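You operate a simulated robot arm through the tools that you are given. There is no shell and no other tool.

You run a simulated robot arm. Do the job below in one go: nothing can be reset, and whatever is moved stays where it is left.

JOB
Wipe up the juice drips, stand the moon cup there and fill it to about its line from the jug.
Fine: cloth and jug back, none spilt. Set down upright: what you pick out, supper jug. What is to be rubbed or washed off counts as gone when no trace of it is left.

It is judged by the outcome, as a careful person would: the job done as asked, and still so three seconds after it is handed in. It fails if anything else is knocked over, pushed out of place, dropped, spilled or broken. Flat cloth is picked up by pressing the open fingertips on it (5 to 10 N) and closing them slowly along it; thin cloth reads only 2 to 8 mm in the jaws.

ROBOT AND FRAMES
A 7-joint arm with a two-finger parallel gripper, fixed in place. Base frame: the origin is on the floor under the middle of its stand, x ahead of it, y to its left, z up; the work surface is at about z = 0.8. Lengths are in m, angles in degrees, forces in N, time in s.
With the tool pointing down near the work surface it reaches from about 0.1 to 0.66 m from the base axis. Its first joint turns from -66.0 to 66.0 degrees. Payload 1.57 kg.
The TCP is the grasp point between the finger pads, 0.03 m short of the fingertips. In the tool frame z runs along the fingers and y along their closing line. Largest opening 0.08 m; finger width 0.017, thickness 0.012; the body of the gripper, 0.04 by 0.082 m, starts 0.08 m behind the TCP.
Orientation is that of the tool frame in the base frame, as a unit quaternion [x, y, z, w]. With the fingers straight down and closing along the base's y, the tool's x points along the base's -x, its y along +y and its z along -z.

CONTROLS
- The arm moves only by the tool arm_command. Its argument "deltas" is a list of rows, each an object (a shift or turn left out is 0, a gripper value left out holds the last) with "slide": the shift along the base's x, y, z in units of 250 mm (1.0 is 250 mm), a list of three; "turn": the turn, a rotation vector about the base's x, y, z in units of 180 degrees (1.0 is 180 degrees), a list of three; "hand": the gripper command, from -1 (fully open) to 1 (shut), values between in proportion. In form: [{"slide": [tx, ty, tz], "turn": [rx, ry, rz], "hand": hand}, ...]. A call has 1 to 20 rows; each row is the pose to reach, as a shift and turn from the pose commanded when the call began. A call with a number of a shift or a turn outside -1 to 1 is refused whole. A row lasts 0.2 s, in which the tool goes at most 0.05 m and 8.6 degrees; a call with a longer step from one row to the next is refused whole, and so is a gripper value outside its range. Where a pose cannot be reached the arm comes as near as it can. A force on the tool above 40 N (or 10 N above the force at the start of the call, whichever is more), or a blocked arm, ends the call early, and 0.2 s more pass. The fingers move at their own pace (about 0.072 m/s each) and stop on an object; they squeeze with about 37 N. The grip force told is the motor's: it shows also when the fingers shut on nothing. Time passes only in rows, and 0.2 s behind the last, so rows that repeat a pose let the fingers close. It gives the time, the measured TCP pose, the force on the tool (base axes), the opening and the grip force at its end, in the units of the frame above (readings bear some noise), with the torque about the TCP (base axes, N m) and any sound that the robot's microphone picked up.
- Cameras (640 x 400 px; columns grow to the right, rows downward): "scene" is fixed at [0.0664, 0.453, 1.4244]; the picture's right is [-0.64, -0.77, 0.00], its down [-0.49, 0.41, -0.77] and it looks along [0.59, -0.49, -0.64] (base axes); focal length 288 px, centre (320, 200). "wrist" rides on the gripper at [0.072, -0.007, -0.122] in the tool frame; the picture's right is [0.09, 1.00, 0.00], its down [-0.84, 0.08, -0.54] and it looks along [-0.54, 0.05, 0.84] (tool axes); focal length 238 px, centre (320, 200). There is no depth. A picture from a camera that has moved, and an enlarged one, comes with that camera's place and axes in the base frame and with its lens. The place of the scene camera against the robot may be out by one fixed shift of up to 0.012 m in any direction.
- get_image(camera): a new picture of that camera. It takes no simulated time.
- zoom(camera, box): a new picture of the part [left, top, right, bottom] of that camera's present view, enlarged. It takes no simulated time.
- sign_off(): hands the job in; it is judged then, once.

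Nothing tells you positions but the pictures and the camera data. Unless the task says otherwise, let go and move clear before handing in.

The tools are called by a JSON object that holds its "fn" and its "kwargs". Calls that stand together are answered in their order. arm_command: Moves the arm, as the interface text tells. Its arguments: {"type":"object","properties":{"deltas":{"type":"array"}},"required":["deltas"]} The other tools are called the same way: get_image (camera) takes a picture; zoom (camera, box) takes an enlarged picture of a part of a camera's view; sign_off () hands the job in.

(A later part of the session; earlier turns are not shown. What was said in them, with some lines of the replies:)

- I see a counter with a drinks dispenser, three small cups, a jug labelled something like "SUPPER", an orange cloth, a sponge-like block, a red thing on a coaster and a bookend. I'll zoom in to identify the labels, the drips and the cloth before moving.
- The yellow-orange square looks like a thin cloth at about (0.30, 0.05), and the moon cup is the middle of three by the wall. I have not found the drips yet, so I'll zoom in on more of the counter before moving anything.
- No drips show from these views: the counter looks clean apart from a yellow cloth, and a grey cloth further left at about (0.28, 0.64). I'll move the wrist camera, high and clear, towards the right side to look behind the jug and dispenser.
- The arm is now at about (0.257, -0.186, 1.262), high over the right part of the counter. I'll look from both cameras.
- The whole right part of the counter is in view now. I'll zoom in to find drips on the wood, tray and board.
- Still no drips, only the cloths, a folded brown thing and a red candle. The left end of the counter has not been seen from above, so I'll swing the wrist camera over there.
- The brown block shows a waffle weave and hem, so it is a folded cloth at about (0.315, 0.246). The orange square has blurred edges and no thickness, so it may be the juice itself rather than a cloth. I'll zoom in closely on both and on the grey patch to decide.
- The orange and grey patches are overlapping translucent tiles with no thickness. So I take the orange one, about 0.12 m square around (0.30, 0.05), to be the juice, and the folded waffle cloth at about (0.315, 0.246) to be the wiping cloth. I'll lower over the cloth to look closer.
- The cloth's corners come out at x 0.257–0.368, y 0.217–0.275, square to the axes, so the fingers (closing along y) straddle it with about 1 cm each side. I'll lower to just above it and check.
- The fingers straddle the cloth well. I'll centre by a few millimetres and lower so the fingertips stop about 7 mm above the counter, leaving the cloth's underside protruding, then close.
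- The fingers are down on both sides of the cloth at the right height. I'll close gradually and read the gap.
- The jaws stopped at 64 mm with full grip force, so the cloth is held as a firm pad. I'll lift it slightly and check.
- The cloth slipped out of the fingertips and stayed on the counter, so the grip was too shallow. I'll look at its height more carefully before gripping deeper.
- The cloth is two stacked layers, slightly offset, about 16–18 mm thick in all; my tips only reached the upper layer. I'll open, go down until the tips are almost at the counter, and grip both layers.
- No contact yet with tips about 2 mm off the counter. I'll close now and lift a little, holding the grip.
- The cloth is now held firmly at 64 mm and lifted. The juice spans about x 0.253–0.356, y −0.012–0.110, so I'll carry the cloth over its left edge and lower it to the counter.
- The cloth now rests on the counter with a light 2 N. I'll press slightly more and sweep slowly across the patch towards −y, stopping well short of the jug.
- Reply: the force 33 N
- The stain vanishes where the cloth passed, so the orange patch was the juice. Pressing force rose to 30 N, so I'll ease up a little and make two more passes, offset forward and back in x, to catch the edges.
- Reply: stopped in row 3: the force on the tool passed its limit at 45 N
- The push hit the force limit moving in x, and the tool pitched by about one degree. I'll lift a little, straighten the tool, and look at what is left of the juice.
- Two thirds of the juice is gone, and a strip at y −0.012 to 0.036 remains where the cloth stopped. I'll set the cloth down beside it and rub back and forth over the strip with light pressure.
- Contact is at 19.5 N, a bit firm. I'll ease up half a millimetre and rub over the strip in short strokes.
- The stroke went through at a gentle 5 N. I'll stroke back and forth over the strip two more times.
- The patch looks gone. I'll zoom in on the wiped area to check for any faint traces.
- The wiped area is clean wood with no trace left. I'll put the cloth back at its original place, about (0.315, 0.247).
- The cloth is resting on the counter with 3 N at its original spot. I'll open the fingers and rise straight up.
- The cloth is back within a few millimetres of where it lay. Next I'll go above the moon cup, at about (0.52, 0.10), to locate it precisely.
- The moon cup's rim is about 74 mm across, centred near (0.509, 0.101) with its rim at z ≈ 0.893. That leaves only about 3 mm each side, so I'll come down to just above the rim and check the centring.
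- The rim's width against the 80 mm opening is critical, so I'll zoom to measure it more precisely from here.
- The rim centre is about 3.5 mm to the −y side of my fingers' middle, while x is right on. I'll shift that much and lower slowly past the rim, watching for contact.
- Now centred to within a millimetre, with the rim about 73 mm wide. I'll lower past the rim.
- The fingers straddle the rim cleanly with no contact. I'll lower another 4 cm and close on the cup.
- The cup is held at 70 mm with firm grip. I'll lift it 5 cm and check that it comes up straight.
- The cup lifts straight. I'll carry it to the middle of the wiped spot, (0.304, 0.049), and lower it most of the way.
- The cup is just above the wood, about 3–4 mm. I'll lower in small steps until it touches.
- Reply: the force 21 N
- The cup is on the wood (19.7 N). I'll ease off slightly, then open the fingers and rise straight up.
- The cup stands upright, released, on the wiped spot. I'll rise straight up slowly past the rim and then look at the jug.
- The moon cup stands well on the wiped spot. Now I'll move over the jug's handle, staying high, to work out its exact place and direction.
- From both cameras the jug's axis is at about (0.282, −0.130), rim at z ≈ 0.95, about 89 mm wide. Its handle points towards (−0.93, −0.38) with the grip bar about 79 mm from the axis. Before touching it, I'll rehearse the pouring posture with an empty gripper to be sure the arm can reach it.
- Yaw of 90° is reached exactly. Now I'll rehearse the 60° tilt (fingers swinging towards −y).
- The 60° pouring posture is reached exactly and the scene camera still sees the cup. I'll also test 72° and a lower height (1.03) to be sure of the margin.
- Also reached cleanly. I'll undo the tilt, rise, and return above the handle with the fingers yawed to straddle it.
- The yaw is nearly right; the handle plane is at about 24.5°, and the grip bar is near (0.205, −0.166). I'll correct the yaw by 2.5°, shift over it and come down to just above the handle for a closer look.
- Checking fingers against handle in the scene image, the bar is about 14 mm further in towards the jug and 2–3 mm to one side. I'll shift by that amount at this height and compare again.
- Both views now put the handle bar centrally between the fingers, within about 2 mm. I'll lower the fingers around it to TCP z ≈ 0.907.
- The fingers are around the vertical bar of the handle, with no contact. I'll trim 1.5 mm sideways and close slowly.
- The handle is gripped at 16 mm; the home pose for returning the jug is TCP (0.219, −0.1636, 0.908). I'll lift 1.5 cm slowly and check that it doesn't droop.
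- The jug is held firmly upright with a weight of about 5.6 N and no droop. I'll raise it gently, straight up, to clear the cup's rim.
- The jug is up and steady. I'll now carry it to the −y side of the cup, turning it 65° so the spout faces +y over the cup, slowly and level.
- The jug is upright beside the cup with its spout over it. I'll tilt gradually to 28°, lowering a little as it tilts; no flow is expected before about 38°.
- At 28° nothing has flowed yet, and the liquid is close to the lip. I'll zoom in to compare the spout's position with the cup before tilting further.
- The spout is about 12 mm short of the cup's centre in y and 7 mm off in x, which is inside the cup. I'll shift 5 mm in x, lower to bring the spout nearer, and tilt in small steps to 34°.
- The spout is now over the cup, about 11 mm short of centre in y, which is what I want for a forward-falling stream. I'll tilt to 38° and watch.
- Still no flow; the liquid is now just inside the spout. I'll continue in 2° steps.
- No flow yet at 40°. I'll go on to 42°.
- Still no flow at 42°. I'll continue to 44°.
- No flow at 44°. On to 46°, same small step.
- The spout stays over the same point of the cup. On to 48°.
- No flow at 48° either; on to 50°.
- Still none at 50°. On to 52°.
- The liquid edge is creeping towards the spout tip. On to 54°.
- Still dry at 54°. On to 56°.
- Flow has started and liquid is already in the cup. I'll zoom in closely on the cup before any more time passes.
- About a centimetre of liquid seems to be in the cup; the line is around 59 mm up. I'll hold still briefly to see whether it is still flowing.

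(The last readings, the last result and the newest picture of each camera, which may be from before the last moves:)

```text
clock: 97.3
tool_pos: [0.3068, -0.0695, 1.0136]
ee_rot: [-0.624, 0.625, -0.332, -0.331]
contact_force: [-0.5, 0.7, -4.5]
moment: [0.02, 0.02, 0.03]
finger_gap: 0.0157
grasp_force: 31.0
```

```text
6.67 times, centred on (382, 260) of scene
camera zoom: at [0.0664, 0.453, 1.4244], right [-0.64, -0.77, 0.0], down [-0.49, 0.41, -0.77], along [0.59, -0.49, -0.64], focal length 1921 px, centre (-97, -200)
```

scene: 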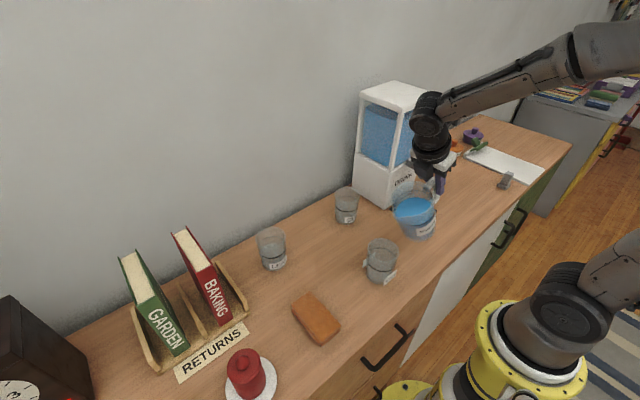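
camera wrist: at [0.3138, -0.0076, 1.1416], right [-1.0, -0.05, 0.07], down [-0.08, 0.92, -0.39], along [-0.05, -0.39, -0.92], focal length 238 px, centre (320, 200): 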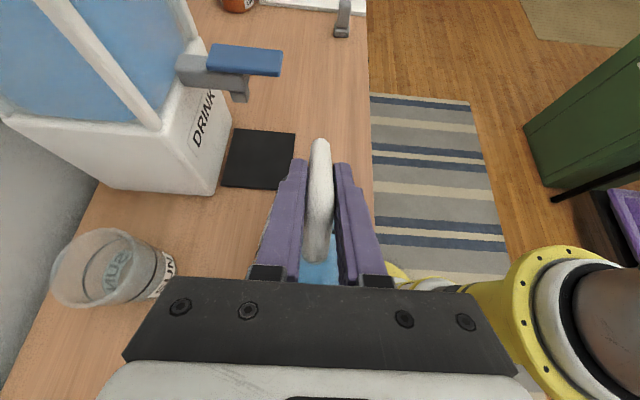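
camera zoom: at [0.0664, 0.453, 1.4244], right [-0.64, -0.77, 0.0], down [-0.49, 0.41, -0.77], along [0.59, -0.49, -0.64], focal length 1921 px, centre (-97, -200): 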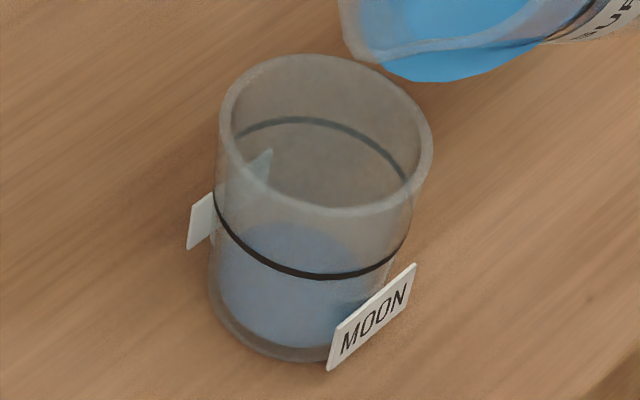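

The flow stopped by itself at this tilt, so it pours in proportion to the angle. I'll add 1° and look at how much it adds.

{"fn": "arm_command", "kwargs": {"deltas": [{"slide": [0, 0.003, 0.004], "turn": [-0.0028, 0, 0]}, {"slide": [0, 0.006, 0.007], "turn": [-0.0056, 0, 0]}, {"slide": [0, 0.006, 0.007], "turn": [-0.0056, 0, 0]}, {"slide": [0, 0.006, 0.007], "turn": [-0.0056, 0, 0]}]}}

{"fn": "zoom", "kwargs": {"camera": "scene", "box": [355, 230, 410, 290]}}

```text
clock: 98.3
tool_pos: [0.3075, -0.0679, 1.0153]
ee_rot: [-0.621, 0.622, -0.338, -0.337]
contact_force: [-0.5, 1.2, -5.9]
moment: [0.01, 0.01, -0.01]
finger_gap: 0.0158
grasp_force: 31.4
```

```text
6.67 times, centred on (382, 260) of scene
camera zoom: at [0.0664, 0.453, 1.4244], right [-0.64, -0.77, 0.0], down [-0.49, 0.41, -0.77], along [0.59, -0.49, -0.64], focal length 1921 px, centre (-97, -200)
```

zoom: 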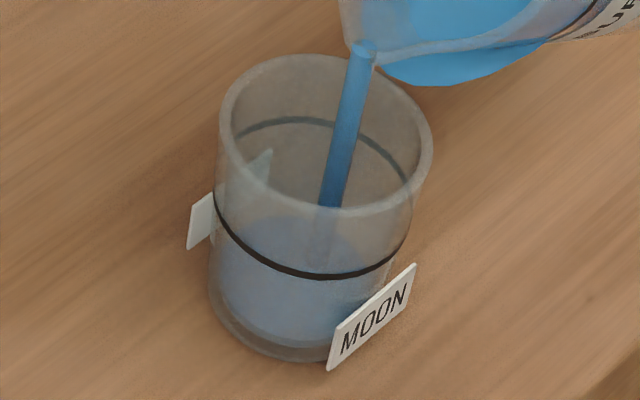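

A thin stream is now falling into the cup, well inside its rim. I'll hold for a moment and check the level.

{"fn": "arm_command", "kwargs": {"deltas": [{"slide": [0, 0, 0]}, {"slide": [0, 0, 0]}]}}

{"fn": "zoom", "kwargs": {"camera": "scene", "box": [355, 230, 410, 290]}}

```text
clock: 98.9
tool_pos: [0.3078, -0.0667, 1.0152]
ee_rot: [-0.621, 0.622, -0.338, -0.337]
contact_force: [-0.3, 0.5, -4.6]
moment: [0.0, -0.01, -0.02]
finger_gap: 0.016
grasp_force: 31.5
```

```text
6.67 times, centred on (382, 260) of scene
camera zoom: at [0.0664, 0.453, 1.4244], right [-0.64, -0.77, 0.0], down [-0.49, 0.41, -0.77], along [0.59, -0.49, -0.64], focal length 1921 px, centre (-97, -200)
```

zoom: 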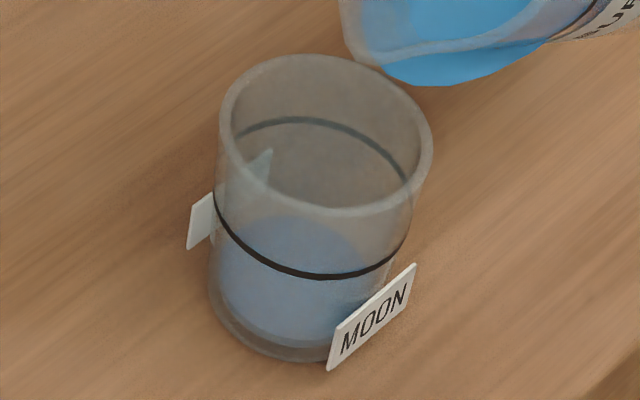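

Each degree adds about 5 mm, and the stream lands inside the cup. I'll go on with 2° more, keeping the spout over the same point.

{"fn": "arm_command", "kwargs": {"deltas": [{"slide": [0, 0.003, 0.004], "turn": [-0.0028, 0, 0]}, {"slide": [0, 0.006, 0.007], "turn": [-0.0056, 0, 0]}, {"slide": [0, 0.0095, 0.011], "turn": [-0.0083, 0, 0]}, {"slide": [0, 0.013, 0.0144], "turn": [-0.0111, 0, 0]}, {"slide": [0, 0.013, 0.0144], "turn": [-0.0111, 0, 0]}, {"slide": [0, 0.013, 0.0144], "turn": [-0.0111, 0, 0]}, {"slide": [0, 0.013, 0.0144], "turn": [-0.0111, 0, 0]}]}}

{"fn": "zoom", "kwargs": {"camera": "scene", "box": [355, 230, 410, 290]}}

```text
clock: 100.5
tool_pos: [0.3079, -0.0642, 1.0177]
ee_rot: [0.615, -0.615, 0.349, 0.348]
contact_force: [-0.4, 0.0, -5.3]
moment: [0.05, 0.01, 0.03]
finger_gap: 0.016
grasp_force: 31.4
```

```text
6.67 times, centred on (382, 260) of scene
camera zoom: at [0.0664, 0.453, 1.4244], right [-0.64, -0.77, 0.0], down [-0.49, 0.41, -0.77], along [0.59, -0.49, -0.64], focal length 1921 px, centre (-97, -200)
```

zoom: 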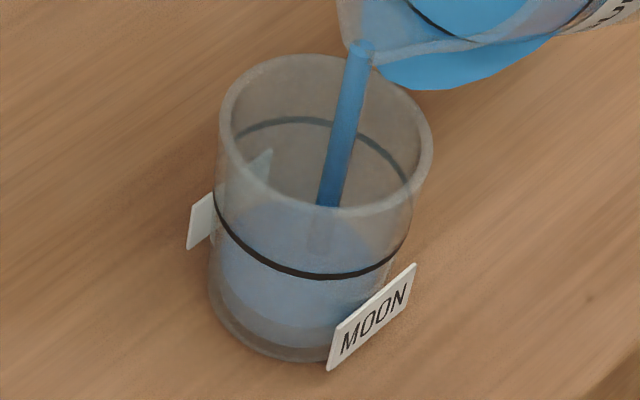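

Still streaming at 59°, the level rising. I'll hold briefly to let it finish.

{"fn": "arm_command", "kwargs": {"deltas": [{"slide": [0, 0, 0]}, {"slide": [0, 0, 0]}, {"slide": [0, 0, 0]}, {"slide": [0, 0, 0]}]}}

{"fn": "zoom", "kwargs": {"camera": "scene", "box": [355, 230, 410, 290]}}

```text
clock: 101.5
tool_pos: [0.308, -0.0648, 1.0185]
ee_rot: [-0.615, 0.616, -0.349, -0.348]
contact_force: [0.8, -1.0, -4.8]
moment: [0.0, 0.0, 0.0]
finger_gap: 0.016
grasp_force: 31.2
```

```text
6.67 times, centred on (382, 260) of scene
camera zoom: at [0.0664, 0.453, 1.4244], right [-0.64, -0.77, 0.0], down [-0.49, 0.41, -0.77], along [0.59, -0.49, -0.64], focal length 1921 px, centre (-97, -200)
```

zoom: 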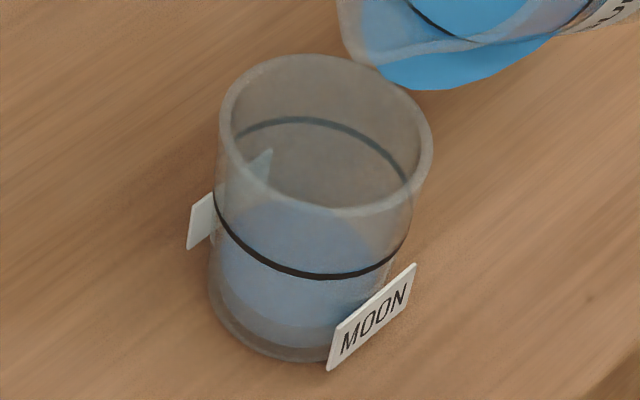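

The level is now about 21 mm, with the line at about 59 mm, so roughly 11–12 more degrees. I'll add 3° and hold.

{"fn": "arm_command", "kwargs": {"deltas": [{"slide": [0, 0.0033, 0.0036], "turn": [-0.0028, 0, 0]}, {"slide": [0, 0.0066, 0.0072], "turn": [-0.0056, 0, 0]}, {"slide": [0, 0.01, 0.0107], "turn": [-0.0083, 0, 0]}, {"slide": [0, 0.0133, 0.0143], "turn": [-0.0111, 0, 0]}, {"slide": [0, 0.0168, 0.0177], "turn": [-0.0139, 0, 0]}, {"slide": [0, 0.0201, 0.021], "turn": [-0.0167, 0, 0]}, {"slide": [0, 0.0201, 0.021], "turn": [-0.0167, 0, 0]}, {"slide": [0, 0.0201, 0.021], "turn": [-0.0167, 0, 0]}, {"slide": [0, 0.0201, 0.021], "turn": [-0.0167, 0, 0]}, {"slide": [0, 0.0201, 0.021], "turn": [-0.0167, 0, 0]}, {"slide": [0, 0.0201, 0.021], "turn": [-0.0167, 0, 0]}]}}

{"fn": "zoom", "kwargs": {"camera": "scene", "box": [355, 230, 410, 290]}}

{"fn": "get_image", "kwargs": {"camera": "scene"}}

```text
clock: 103.9
tool_pos: [0.3079, -0.0599, 1.0242]
ee_rot: [-0.606, 0.606, -0.365, -0.364]
contact_force: [0.5, 0.7, -5.3]
moment: [0.02, -0.01, -0.05]
finger_gap: 0.0155
grasp_force: 31.1
```

```text
6.67 times, centred on (382, 260) of scene
camera zoom: at [0.0664, 0.453, 1.4244], right [-0.64, -0.77, 0.0], down [-0.49, 0.41, -0.77], along [0.59, -0.49, -0.64], focal length 1921 px, centre (-97, -200)
```

zoom: 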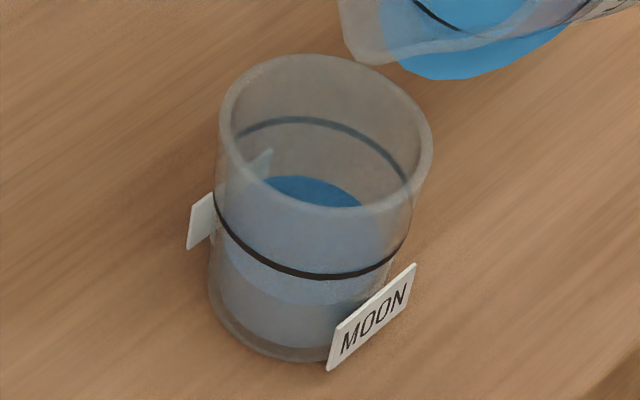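

```text
taken
```

scene: 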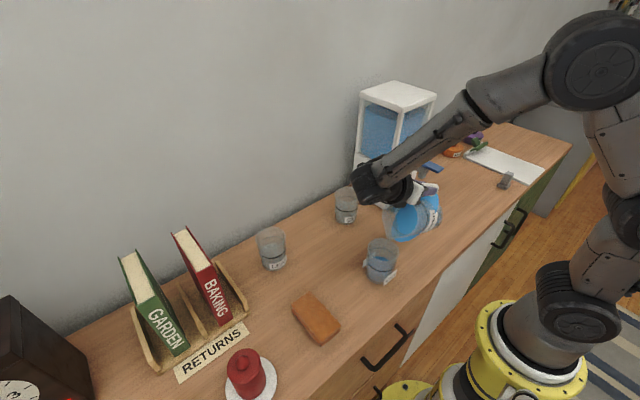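

The level is about 34 mm, roughly 4 mm per degree. I'll add 3° more, to 65°, and hold.

{"fn": "arm_command", "kwargs": {"deltas": [{"slide": [0, 0.0034, 0.0034], "turn": [-0.0028, 0, 0]}, {"slide": [0, 0.0068, 0.0068], "turn": [-0.0056, 0, 0]}, {"slide": [0, 0.0102, 0.0102], "turn": [-0.0083, 0, 0]}, {"slide": [0, 0.0137, 0.0136], "turn": [-0.0111, 0, 0]}, {"slide": [0, 0.0171, 0.017], "turn": [-0.0139, 0, 0]}, {"slide": [0, 0.0207, 0.0203], "turn": [-0.0167, 0, 0]}, {"slide": [0, 0.0207, 0.0203], "turn": [-0.0167, 0, 0]}, {"slide": [0, 0.0207, 0.0203], "turn": [-0.0167, 0, 0]}, {"slide": [0, 0.0207, 0.0203], "turn": [-0.0167, 0, 0]}, {"slide": [0, 0.0207, 0.0203], "turn": [-0.0167, 0, 0]}, {"slide": [0, 0.0207, 0.0203], "turn": [-0.0167, 0, 0]}]}}

{"fn": "zoom", "kwargs": {"camera": "scene", "box": [355, 230, 410, 290]}}

```text
clock: 106.3
tool_pos: [0.3082, -0.0546, 1.0284]
ee_rot: [-0.596, 0.596, -0.381, -0.379]
contact_force: [0.1, 1.0, -3.9]
moment: [0.05, -0.03, 0.02]
finger_gap: 0.0162
grasp_force: 31.3
```

```text
6.67 times, centred on (382, 260) of scene
camera zoom: at [0.0664, 0.453, 1.4244], right [-0.64, -0.77, 0.0], down [-0.49, 0.41, -0.77], along [0.59, -0.49, -0.64], focal length 1921 px, centre (-97, -200)
```

zoom: 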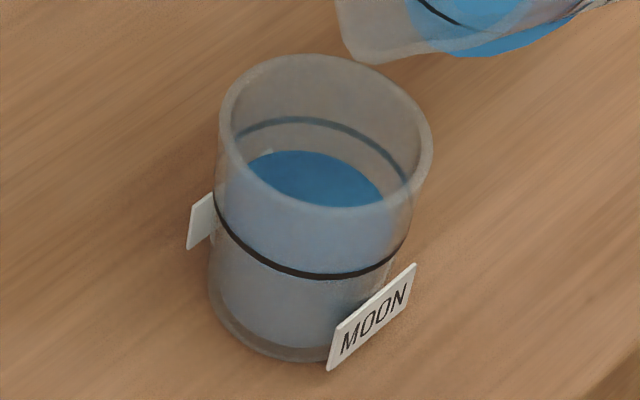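

The level is about 48 mm, about 10–11 mm under the line. I'll add 1.5° and check.

{"fn": "arm_command", "kwargs": {"deltas": [{"slide": [0, 0.0035, 0.0033], "turn": [-0.0028, 0, 0]}, {"slide": [0, 0.007, 0.0066], "turn": [-0.0056, 0, 0]}, {"slide": [0, 0.0105, 0.01], "turn": [-0.0083, 0, 0]}, {"slide": [0, 0.0105, 0.01], "turn": [-0.0083, 0, 0]}, {"slide": [0, 0.0105, 0.01], "turn": [-0.0083, 0, 0]}, {"slide": [0, 0.0105, 0.01], "turn": [-0.0083, 0, 0]}, {"slide": [0, 0.0105, 0.01], "turn": [-0.0083, 0, 0]}, {"slide": [0, 0.0105, 0.01], "turn": [-0.0083, 0, 0]}]}}

{"fn": "zoom", "kwargs": {"camera": "scene", "box": [355, 230, 410, 290]}}

```text
clock: 108.1
tool_pos: [0.3069, -0.0519, 1.0317]
ee_rot: [0.592, -0.592, 0.388, 0.387]
contact_force: [0.5, -0.9, -3.9]
moment: [0.04, -0.02, 0.01]
finger_gap: 0.0158
grasp_force: 31.5
```

```text
6.67 times, centred on (382, 260) of scene
camera zoom: at [0.0664, 0.453, 1.4244], right [-0.64, -0.77, 0.0], down [-0.49, 0.41, -0.77], along [0.59, -0.49, -0.64], focal length 1921 px, centre (-97, -200)
```

zoom: 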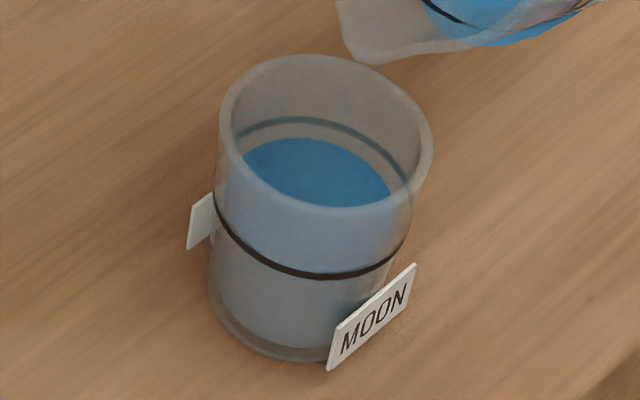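

Now about 5 mm below the line. One more degree should bring it to the line.

{"fn": "arm_command", "kwargs": {"deltas": [{"slide": [0, 0.0035, 0.0033], "turn": [-0.0028, 0, 0]}, {"slide": [0, 0.007, 0.0066], "turn": [-0.0055, 0, 0]}, {"slide": [0, 0.007, 0.0066], "turn": [-0.0055, 0, 0]}, {"slide": [0, 0.007, 0.0066], "turn": [-0.0055, 0, 0]}, {"slide": [0, 0.007, 0.0066], "turn": [-0.0055, 0, 0]}, {"slide": [0, 0.007, 0.0066], "turn": [-0.0055, 0, 0]}, {"slide": [0, 0.007, 0.0066], "turn": [-0.0055, 0, 0]}]}}

{"fn": "zoom", "kwargs": {"camera": "scene", "box": [355, 230, 410, 290]}}

```text
clock: 109.7
tool_pos: [0.3073, -0.0506, 1.0325]
ee_rot: [-0.588, 0.589, -0.393, -0.392]
contact_force: [-0.5, -0.3, -4.2]
moment: [0.03, 0.01, -0.02]
finger_gap: 0.0163
grasp_force: 30.9
```

```text
6.67 times, centred on (382, 260) of scene
camera zoom: at [0.0664, 0.453, 1.4244], right [-0.64, -0.77, 0.0], down [-0.49, 0.41, -0.77], along [0.59, -0.49, -0.64], focal length 1921 px, centre (-97, -200)
```

zoom: 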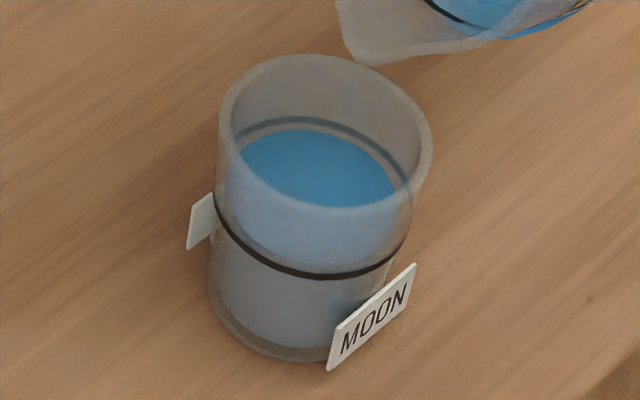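

The liquid surface now matches the cup's line all the way round. I'll tilt the jug back upright smoothly, keeping its spout over the cup while it rises.

{"fn": "arm_command", "kwargs": {"deltas": [{"slide": [0, -0.018, 0.0], "turn": [0.0138, 0, 0]}, {"slide": [0, -0.039, 0.0], "turn": [0.0304, 0, 0]}, {"slide": [0, -0.059, -0.008], "turn": [0.0471, 0, 0]}, {"slide": [0, -0.078, -0.02], "turn": [0.0638, 0, 0]}, {"slide": [0, -0.095, -0.032], "turn": [0.0804, 0, 0]}, {"slide": [0, -0.112, -0.042], "turn": [0.0971, 0, 0]}, {"slide": [0, -0.127, -0.046], "turn": [0.1138, 0, 0]}, {"slide": [0, -0.141, -0.046], "turn": [0.1304, 0, 0]}, {"slide": [0, -0.157, -0.042], "turn": [0.1527, 0, 0]}, {"slide": [0, -0.17, -0.024], "turn": [0.1749, 0, 0]}, {"slide": [0, -0.182, -0.012], "turn": [0.1971, 0, 0]}, {"slide": [0, -0.19, 0.0], "turn": [0.2193, 0, 0]}, {"slide": [0, -0.196, 0.024], "turn": [0.2416, 0, 0]}, {"slide": [0, -0.199, 0.05], "turn": [0.2638, 0, 0]}, {"slide": [0, -0.199, 0.072], "turn": [0.286, 0, 0]}, {"slide": [0, -0.196, 0.096], "turn": [0.3082, 0, 0]}, {"slide": [0, -0.191, 0.12], "turn": [0.3304, 0, 0]}, {"slide": [0, -0.184, 0.144], "turn": [0.3527, 0, 0]}, {"slide": [0, -0.176, 0.168], "turn": [0.3749, 0, 0]}, {"slide": [0, -0.176, 0.168], "turn": [0.3749, 0, 0]}]}}

{"fn": "get_image", "kwargs": {"camera": "scene"}}

{"fn": "zoom", "kwargs": {"camera": "scene", "box": [340, 190, 470, 300]}}

```text
clock: 113.9
tool_pos: [0.3095, -0.0947, 1.0739]
ee_rot: [-0.706, 0.709, 0.0, 0.001]
contact_force: [0.1, 0.9, -3.5]
moment: [-0.21, 0.01, 0.01]
finger_gap: 0.0158
grasp_force: 31.6
```

```text
taken
```

scene: 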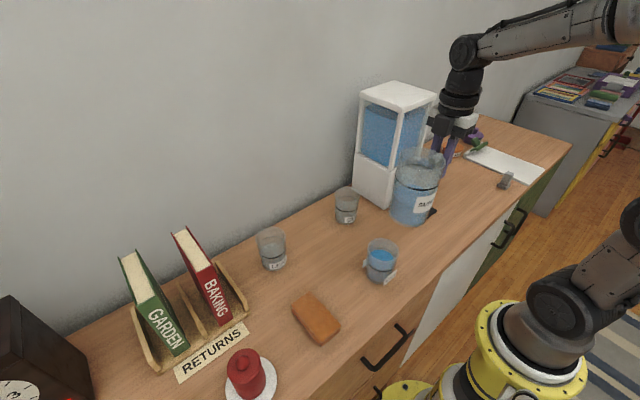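

```text
3.64 times, centred on (405, 245) of scene
camera zoom: at [0.0664, 0.453, 1.4244], right [-0.64, -0.77, 0.0], down [-0.49, 0.41, -0.77], along [0.59, -0.49, -0.64], focal length 1048 px, centre (11, 36)
```

zoom: 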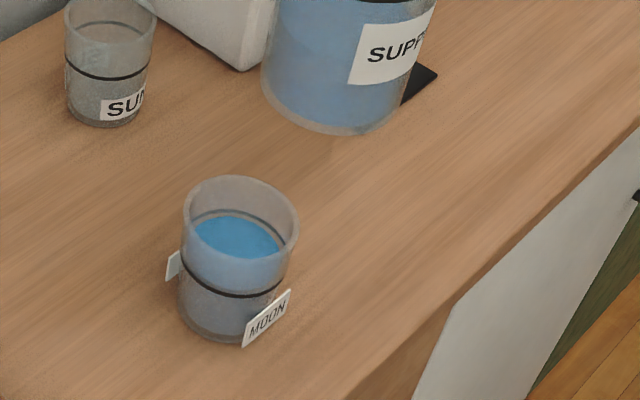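

The cup is filled to its line and the counter is dry. I'll carry the jug back along the same path, turning it back to its original direction.

{"fn": "arm_command", "kwargs": {"deltas": [{"slide": [-0.009, -0.007, 0], "turn": [0, 0, -0.009]}, {"slide": [-0.028, -0.022, 0], "turn": [0, 0, -0.029]}, {"slide": [-0.049, -0.039, 0], "turn": [0, 0, -0.051]}, {"slide": [-0.07, -0.055, 0], "turn": [0, 0, -0.073]}, {"slide": [-0.092, -0.072, 0], "turn": [0, 0, -0.095]}, {"slide": [-0.113, -0.089, 0], "turn": [0, 0, -0.117]}, {"slide": [-0.134, -0.105, 0], "turn": [0, 0, -0.139]}, {"slide": [-0.155, -0.122, 0], "turn": [0, 0, -0.161]}, {"slide": [-0.176, -0.139, 0], "turn": [0, 0, -0.183]}, {"slide": [-0.198, -0.156, 0], "turn": [0, 0, -0.205]}, {"slide": [-0.219, -0.172, 0], "turn": [0, 0, -0.227]}, {"slide": [-0.24, -0.189, 0], "turn": [0, 0, -0.249]}, {"slide": [-0.261, -0.206, 0], "turn": [0, 0, -0.271]}, {"slide": [-0.282, -0.222, 0], "turn": [0, 0, -0.293]}, {"slide": [-0.304, -0.239, 0], "turn": [0, 0, -0.315]}, {"slide": [-0.325, -0.256, 0], "turn": [0, 0, -0.337]}, {"slide": [-0.342, -0.269, 0], "turn": [0, 0, -0.354]}, {"slide": [-0.35, -0.2756, 0], "turn": [0, 0, -0.3633]}, {"slide": [-0.35, -0.2756, 0], "turn": [0, 0, -0.3633]}, {"slide": [-0.35, -0.2756, 0], "turn": [0, 0, -0.3633]}]}}

{"fn": "get_image", "kwargs": {"camera": "scene"}}

```text
clock: 118.1
tool_pos: [0.2196, -0.1629, 1.0741]
ee_rot: [-0.212, 0.977, -0.001, 0.001]
contact_force: [-0.5, 0.5, -4.0]
moment: [-0.11, 0.24, 0.02]
finger_gap: 0.0161
grasp_force: 31.8
```

```text
taken
```

scene: 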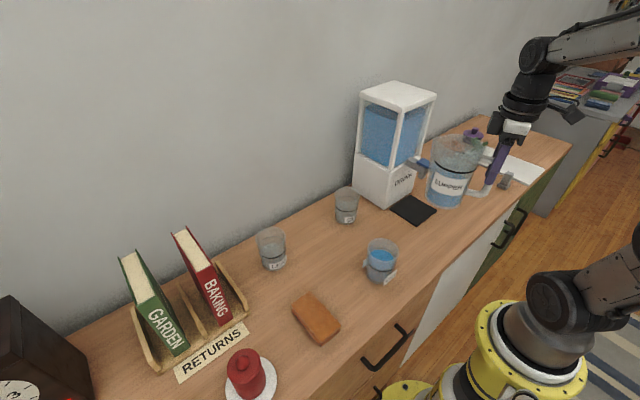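

The jug is back over its place with the right heading. I'll lower it to a few millimetres above the counter.

{"fn": "arm_command", "kwargs": {"deltas": [{"slide": [0, 0, -0.02]}, {"slide": [0, 0, -0.06]}, {"slide": [0, 0, -0.12]}, {"slide": [0, 0, -0.18]}, {"slide": [0, 0, -0.24]}, {"slide": [0, 0, -0.3]}, {"slide": [0, 0, -0.36]}, {"slide": [0, 0, -0.42]}, {"slide": [0, 0, -0.48]}, {"slide": [0, 0, -0.54]}, {"slide": [0, 0, -0.59]}, {"slide": [0, 0, -0.62]}, {"slide": [0, 0, -0.64]}, {"slide": [0, 0, -0.644]}, {"slide": [0, 0, -0.644]}]}}

{"fn": "zoom", "kwargs": {"camera": "scene", "box": [390, 160, 510, 280]}}

```text
clock: 121.3
tool_pos: [0.2202, -0.1622, 0.9139]
ee_rot: [-0.212, 0.977, 0.0, 0.001]
contact_force: [0.4, 0.8, -3.2]
moment: [-0.06, 0.21, -0.03]
finger_gap: 0.0156
grasp_force: 31.5
```

```text
3.33 times, centred on (450, 220) of scene
camera zoom: at [0.0664, 0.453, 1.4244], right [-0.64, -0.77, 0.0], down [-0.49, 0.41, -0.77], along [0.59, -0.49, -0.64], focal length 960 px, centre (-113, 133)
```

zoom: 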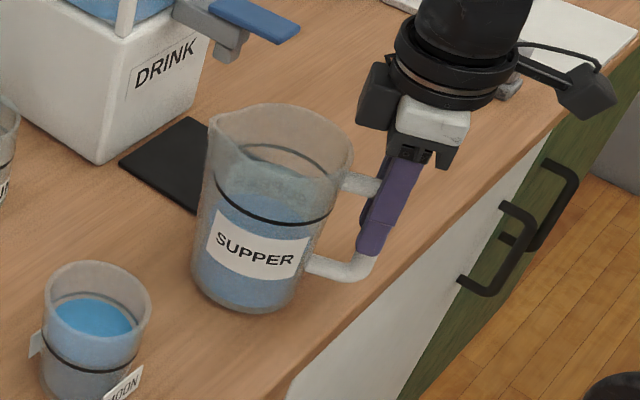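

It is about 5 mm above the wood, right over its original spot. I'll lower in millimetre steps until it touches.

{"fn": "arm_command", "kwargs": {"deltas": [{"slide": [0, 0, -0.006]}, {"slide": [0, 0, -0.012]}, {"slide": [0, 0, -0.016]}, {"slide": [0, 0, -0.02]}, {"slide": [0, 0, -0.02]}]}}

```text
clock: 122.5
tool_pos: [0.2188, -0.1633, 0.9076]
ee_rot: [-0.212, 0.977, -0.001, 0.0]
contact_force: [0.5, 0.0, -4.4]
moment: [-0.1, 0.2, 0.04]
finger_gap: 0.0161
grasp_force: 31.6
```

{"fn": "arm_command", "kwargs": {"deltas": [{"slide": [0, 0, -0.002]}, {"slide": [0, 0, -0.004]}, {"slide": [0, 0, -0.006]}, {"slide": [0, 0, -0.006]}]}}

```text
clock: 123.5
tool_pos: [0.2204, -0.1642, 0.9074]
ee_rot: [-0.212, 0.977, -0.002, 0.0]
contact_force: [-6.7, 0.3, 20.7]
moment: [0.72, 0.23, 0.23]
finger_gap: 0.0161
grasp_force: 31.3
```

The jug is firmly on the counter (20.7 N). I'll ease off slightly and open the fingers gently.

{"fn": "arm_command", "kwargs": {"deltas": [{"slide": [0, 0, 0.003]}, {"slide": [0, 0, 0.003]}, {"slide": [0, 0, 0.003]}]}}

```text
clock: 124.3
tool_pos: [0.2219, -0.1635, 0.9069]
ee_rot: [-0.212, 0.977, 0.0, 0.0]
contact_force: [-0.3, -3.0, 4.7]
moment: [-0.03, 0.16, 0.05]
finger_gap: 0.0159
grasp_force: 31.8
```

The load is down to under 5 N. I'll open the fingers fully now.

{"fn": "arm_command", "kwargs": {"deltas": [{"hand": 0.5}, {"hand": 0.2}, {"hand": -0.2}, {"hand": -0.6}, {"hand": -1}, {"hand": -1}, {"hand": -1}]}}

{"fn": "get_image", "kwargs": {"camera": "wrist"}}

{"fn": "zoom", "kwargs": {"camera": "scene", "box": [390, 160, 510, 280]}}

```text
clock: 125.9
tool_pos: [0.2215, -0.1638, 0.9073]
ee_rot: [-0.212, 0.977, 0.0, 0.001]
contact_force: [0.3, 0.7, 0.6]
moment: [0.03, 0.01, 0.02]
finger_gap: 0.0798
grasp_force: 0.1
```

```text
taken
camera wrist: at [0.1573, -0.1982, 1.0307], right [-0.5, 0.87, 0.0], down [0.73, 0.42, 0.54], along [0.47, 0.27, -0.84], focal length 238 px, centre (320, 200)
```

wrist: 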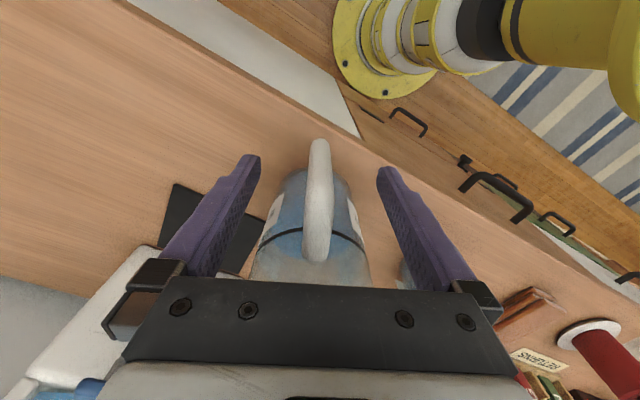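

```text
3.33 times, centred on (450, 220) of scene
camera zoom: at [0.0664, 0.453, 1.4244], right [-0.64, -0.77, 0.0], down [-0.49, 0.41, -0.77], along [0.59, -0.49, -0.64], focal length 960 px, centre (-113, 133)
```

zoom: 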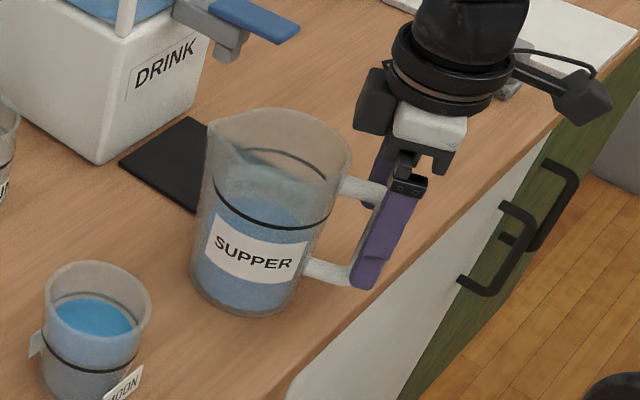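

The jug is released, upright and where it first stood. I'll rise straight up away from the handle.

{"fn": "arm_command", "kwargs": {"deltas": [{"slide": [0, 0, 0.04], "hand": -1}, {"slide": [0, 0, 0.1]}, {"slide": [0, 0, 0.18]}, {"slide": [0, 0, 0.26]}, {"slide": [0, 0, 0.36]}, {"slide": [0, 0, 0.5]}, {"slide": [0, 0, 0.66]}, {"slide": [0, 0, 0.82]}, {"slide": [0, 0, 0.98]}, {"slide": [0, 0, 0.98]}]}}

{"fn": "get_image", "kwargs": {"camera": "scene"}}

{"fn": "get_image", "kwargs": {"camera": "wrist"}}

{"fn": "zoom", "kwargs": {"camera": "scene", "box": [340, 180, 480, 300]}}

{"fn": "zoom", "kwargs": {"camera": "scene", "box": [355, 230, 410, 290]}}

```text
clock: 128.1
tool_pos: [0.2195, -0.163, 1.154]
ee_rot: [-0.212, 0.977, -0.001, -0.001]
contact_force: [-0.2, 0.1, -0.1]
moment: [0.02, -0.03, 0.0]
finger_gap: 0.0798
grasp_force: 0.0
```

```text
taken
```

scene: 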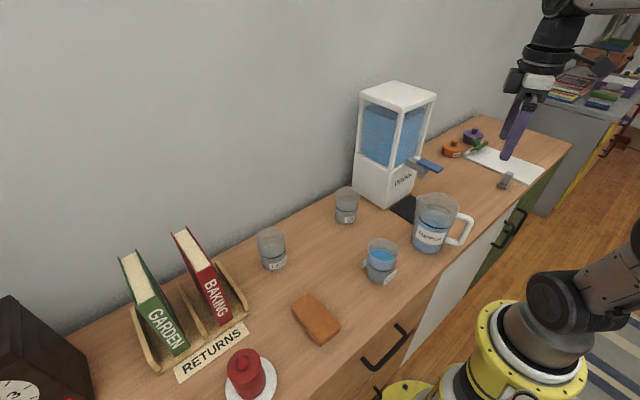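

```text
taken
camera wrist: at [0.1566, -0.1982, 1.276], right [-0.5, 0.87, 0.0], down [0.73, 0.42, 0.54], along [0.47, 0.27, -0.84], focal length 238 px, centre (320, 200)
```

wrist: 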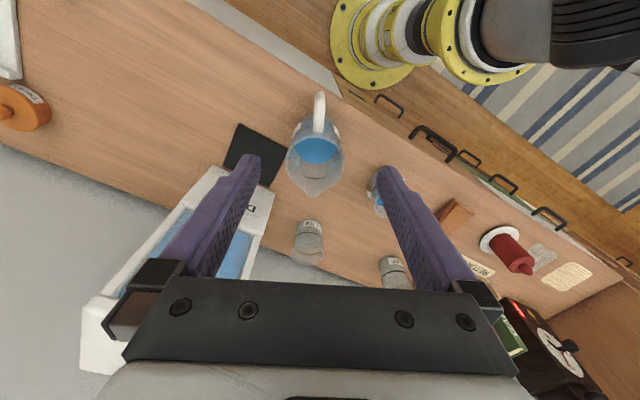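

```text
3.33 times, centred on (410, 240) of scene
camera zoom: at [0.0664, 0.453, 1.4244], right [-0.64, -0.77, 0.0], down [-0.49, 0.41, -0.77], along [0.59, -0.49, -0.64], focal length 960 px, centre (20, 67)
```

zoom: 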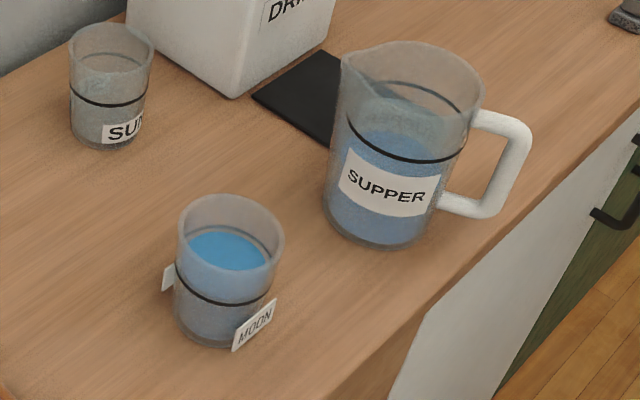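

```text
6.67 times, centred on (382, 260) of scene
camera zoom: at [0.0664, 0.453, 1.4244], right [-0.64, -0.77, 0.0], down [-0.49, 0.41, -0.77], along [0.59, -0.49, -0.64], focal length 1921 px, centre (-97, -200)
```

zoom: 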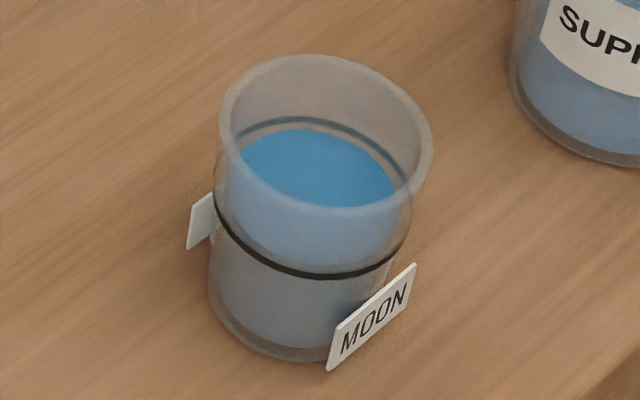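

Everything is in place: cup filled to the line, jug upright at home, cloth back, no drops on the counter. I'll take one last close look at the wiped area and the rest of the counter before handing in.

{"fn": "zoom", "kwargs": {"camera": "scene", "box": [335, 235, 425, 305]}}

{"fn": "zoom", "kwargs": {"camera": "scene", "box": [230, 180, 390, 350]}}

{"fn": "zoom", "kwargs": {"camera": "wrist", "box": [280, 90, 480, 250]}}

```text
5.71 times, centred on (380, 270) of scene
camera zoom: at [0.0664, 0.453, 1.4244], right [-0.64, -0.77, 0.0], down [-0.49, 0.41, -0.77], along [0.59, -0.49, -0.64], focal length 1646 px, centre (-23, -200)
```

zoom: 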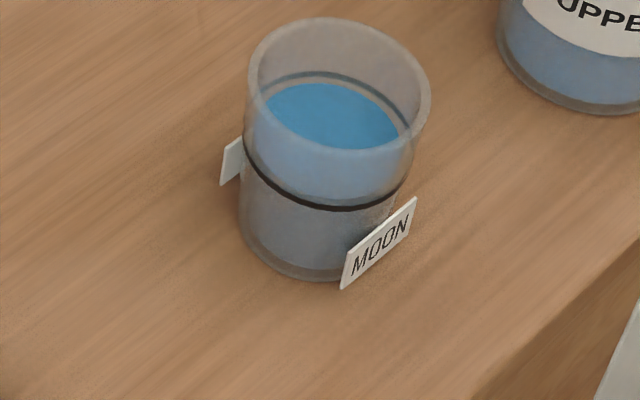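

```text
2.35 times, centred on (310, 265) of scene
camera zoom: at [0.0664, 0.453, 1.4244], right [-0.64, -0.77, 0.0], down [-0.49, 0.41, -0.77], along [0.59, -0.49, -0.64], focal length 678 px, centre (344, 47)
```

zoom: 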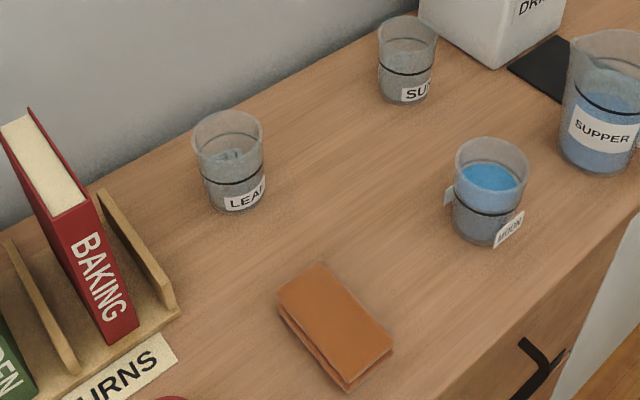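

```text
2.50 times, centred on (380, 170) of wrist
camera zoom: at [0.1566, -0.1982, 1.276], right [-0.5, 0.87, 0.0], down [0.73, 0.42, 0.54], along [0.47, 0.27, -0.84], focal length 596 px, centre (170, 275)
```

zoom: 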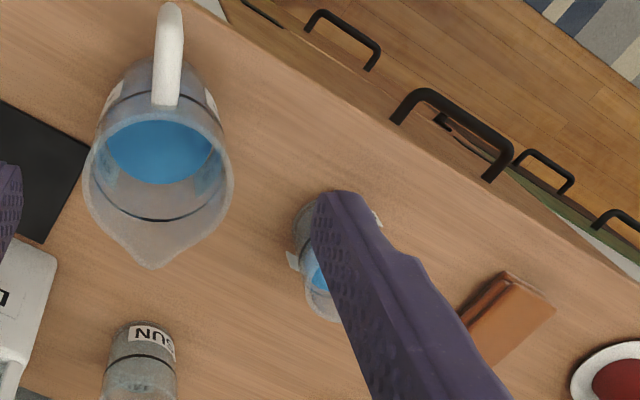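

No trace of juice is left. The moon cup stands on the wiped spot filled to its line, the cloth and the supper jug are back upright in their places, and the arm is clear. I'm handing in the job.

{"fn": "sign_off", "kwargs": {}}

```text
The job is handed in.
```

I wiped up the juice drips and stood the moon cup on that spot. I then filled it to about its line from the supper jug. In the final close-ups the counter was clean and dry, with no trace of juice and nothing spilt.

- **Cloth:** the folded cloth is back within about 4 mm of where it lay. My first grip on it was too shallow and it slipped out of the fingers, staying flat on the counter.
- **Jug:** it is back upright where it first stood, with its handle facing the same way.
- **Wiping:** one stroke hit the arm's force limit and stopped. I straightened the tool and finished with lighter strokes.
- **Grey patch:** there is another smudge near the far end of the counter, by the red candle. I left it alone because it wasn't part of the job.
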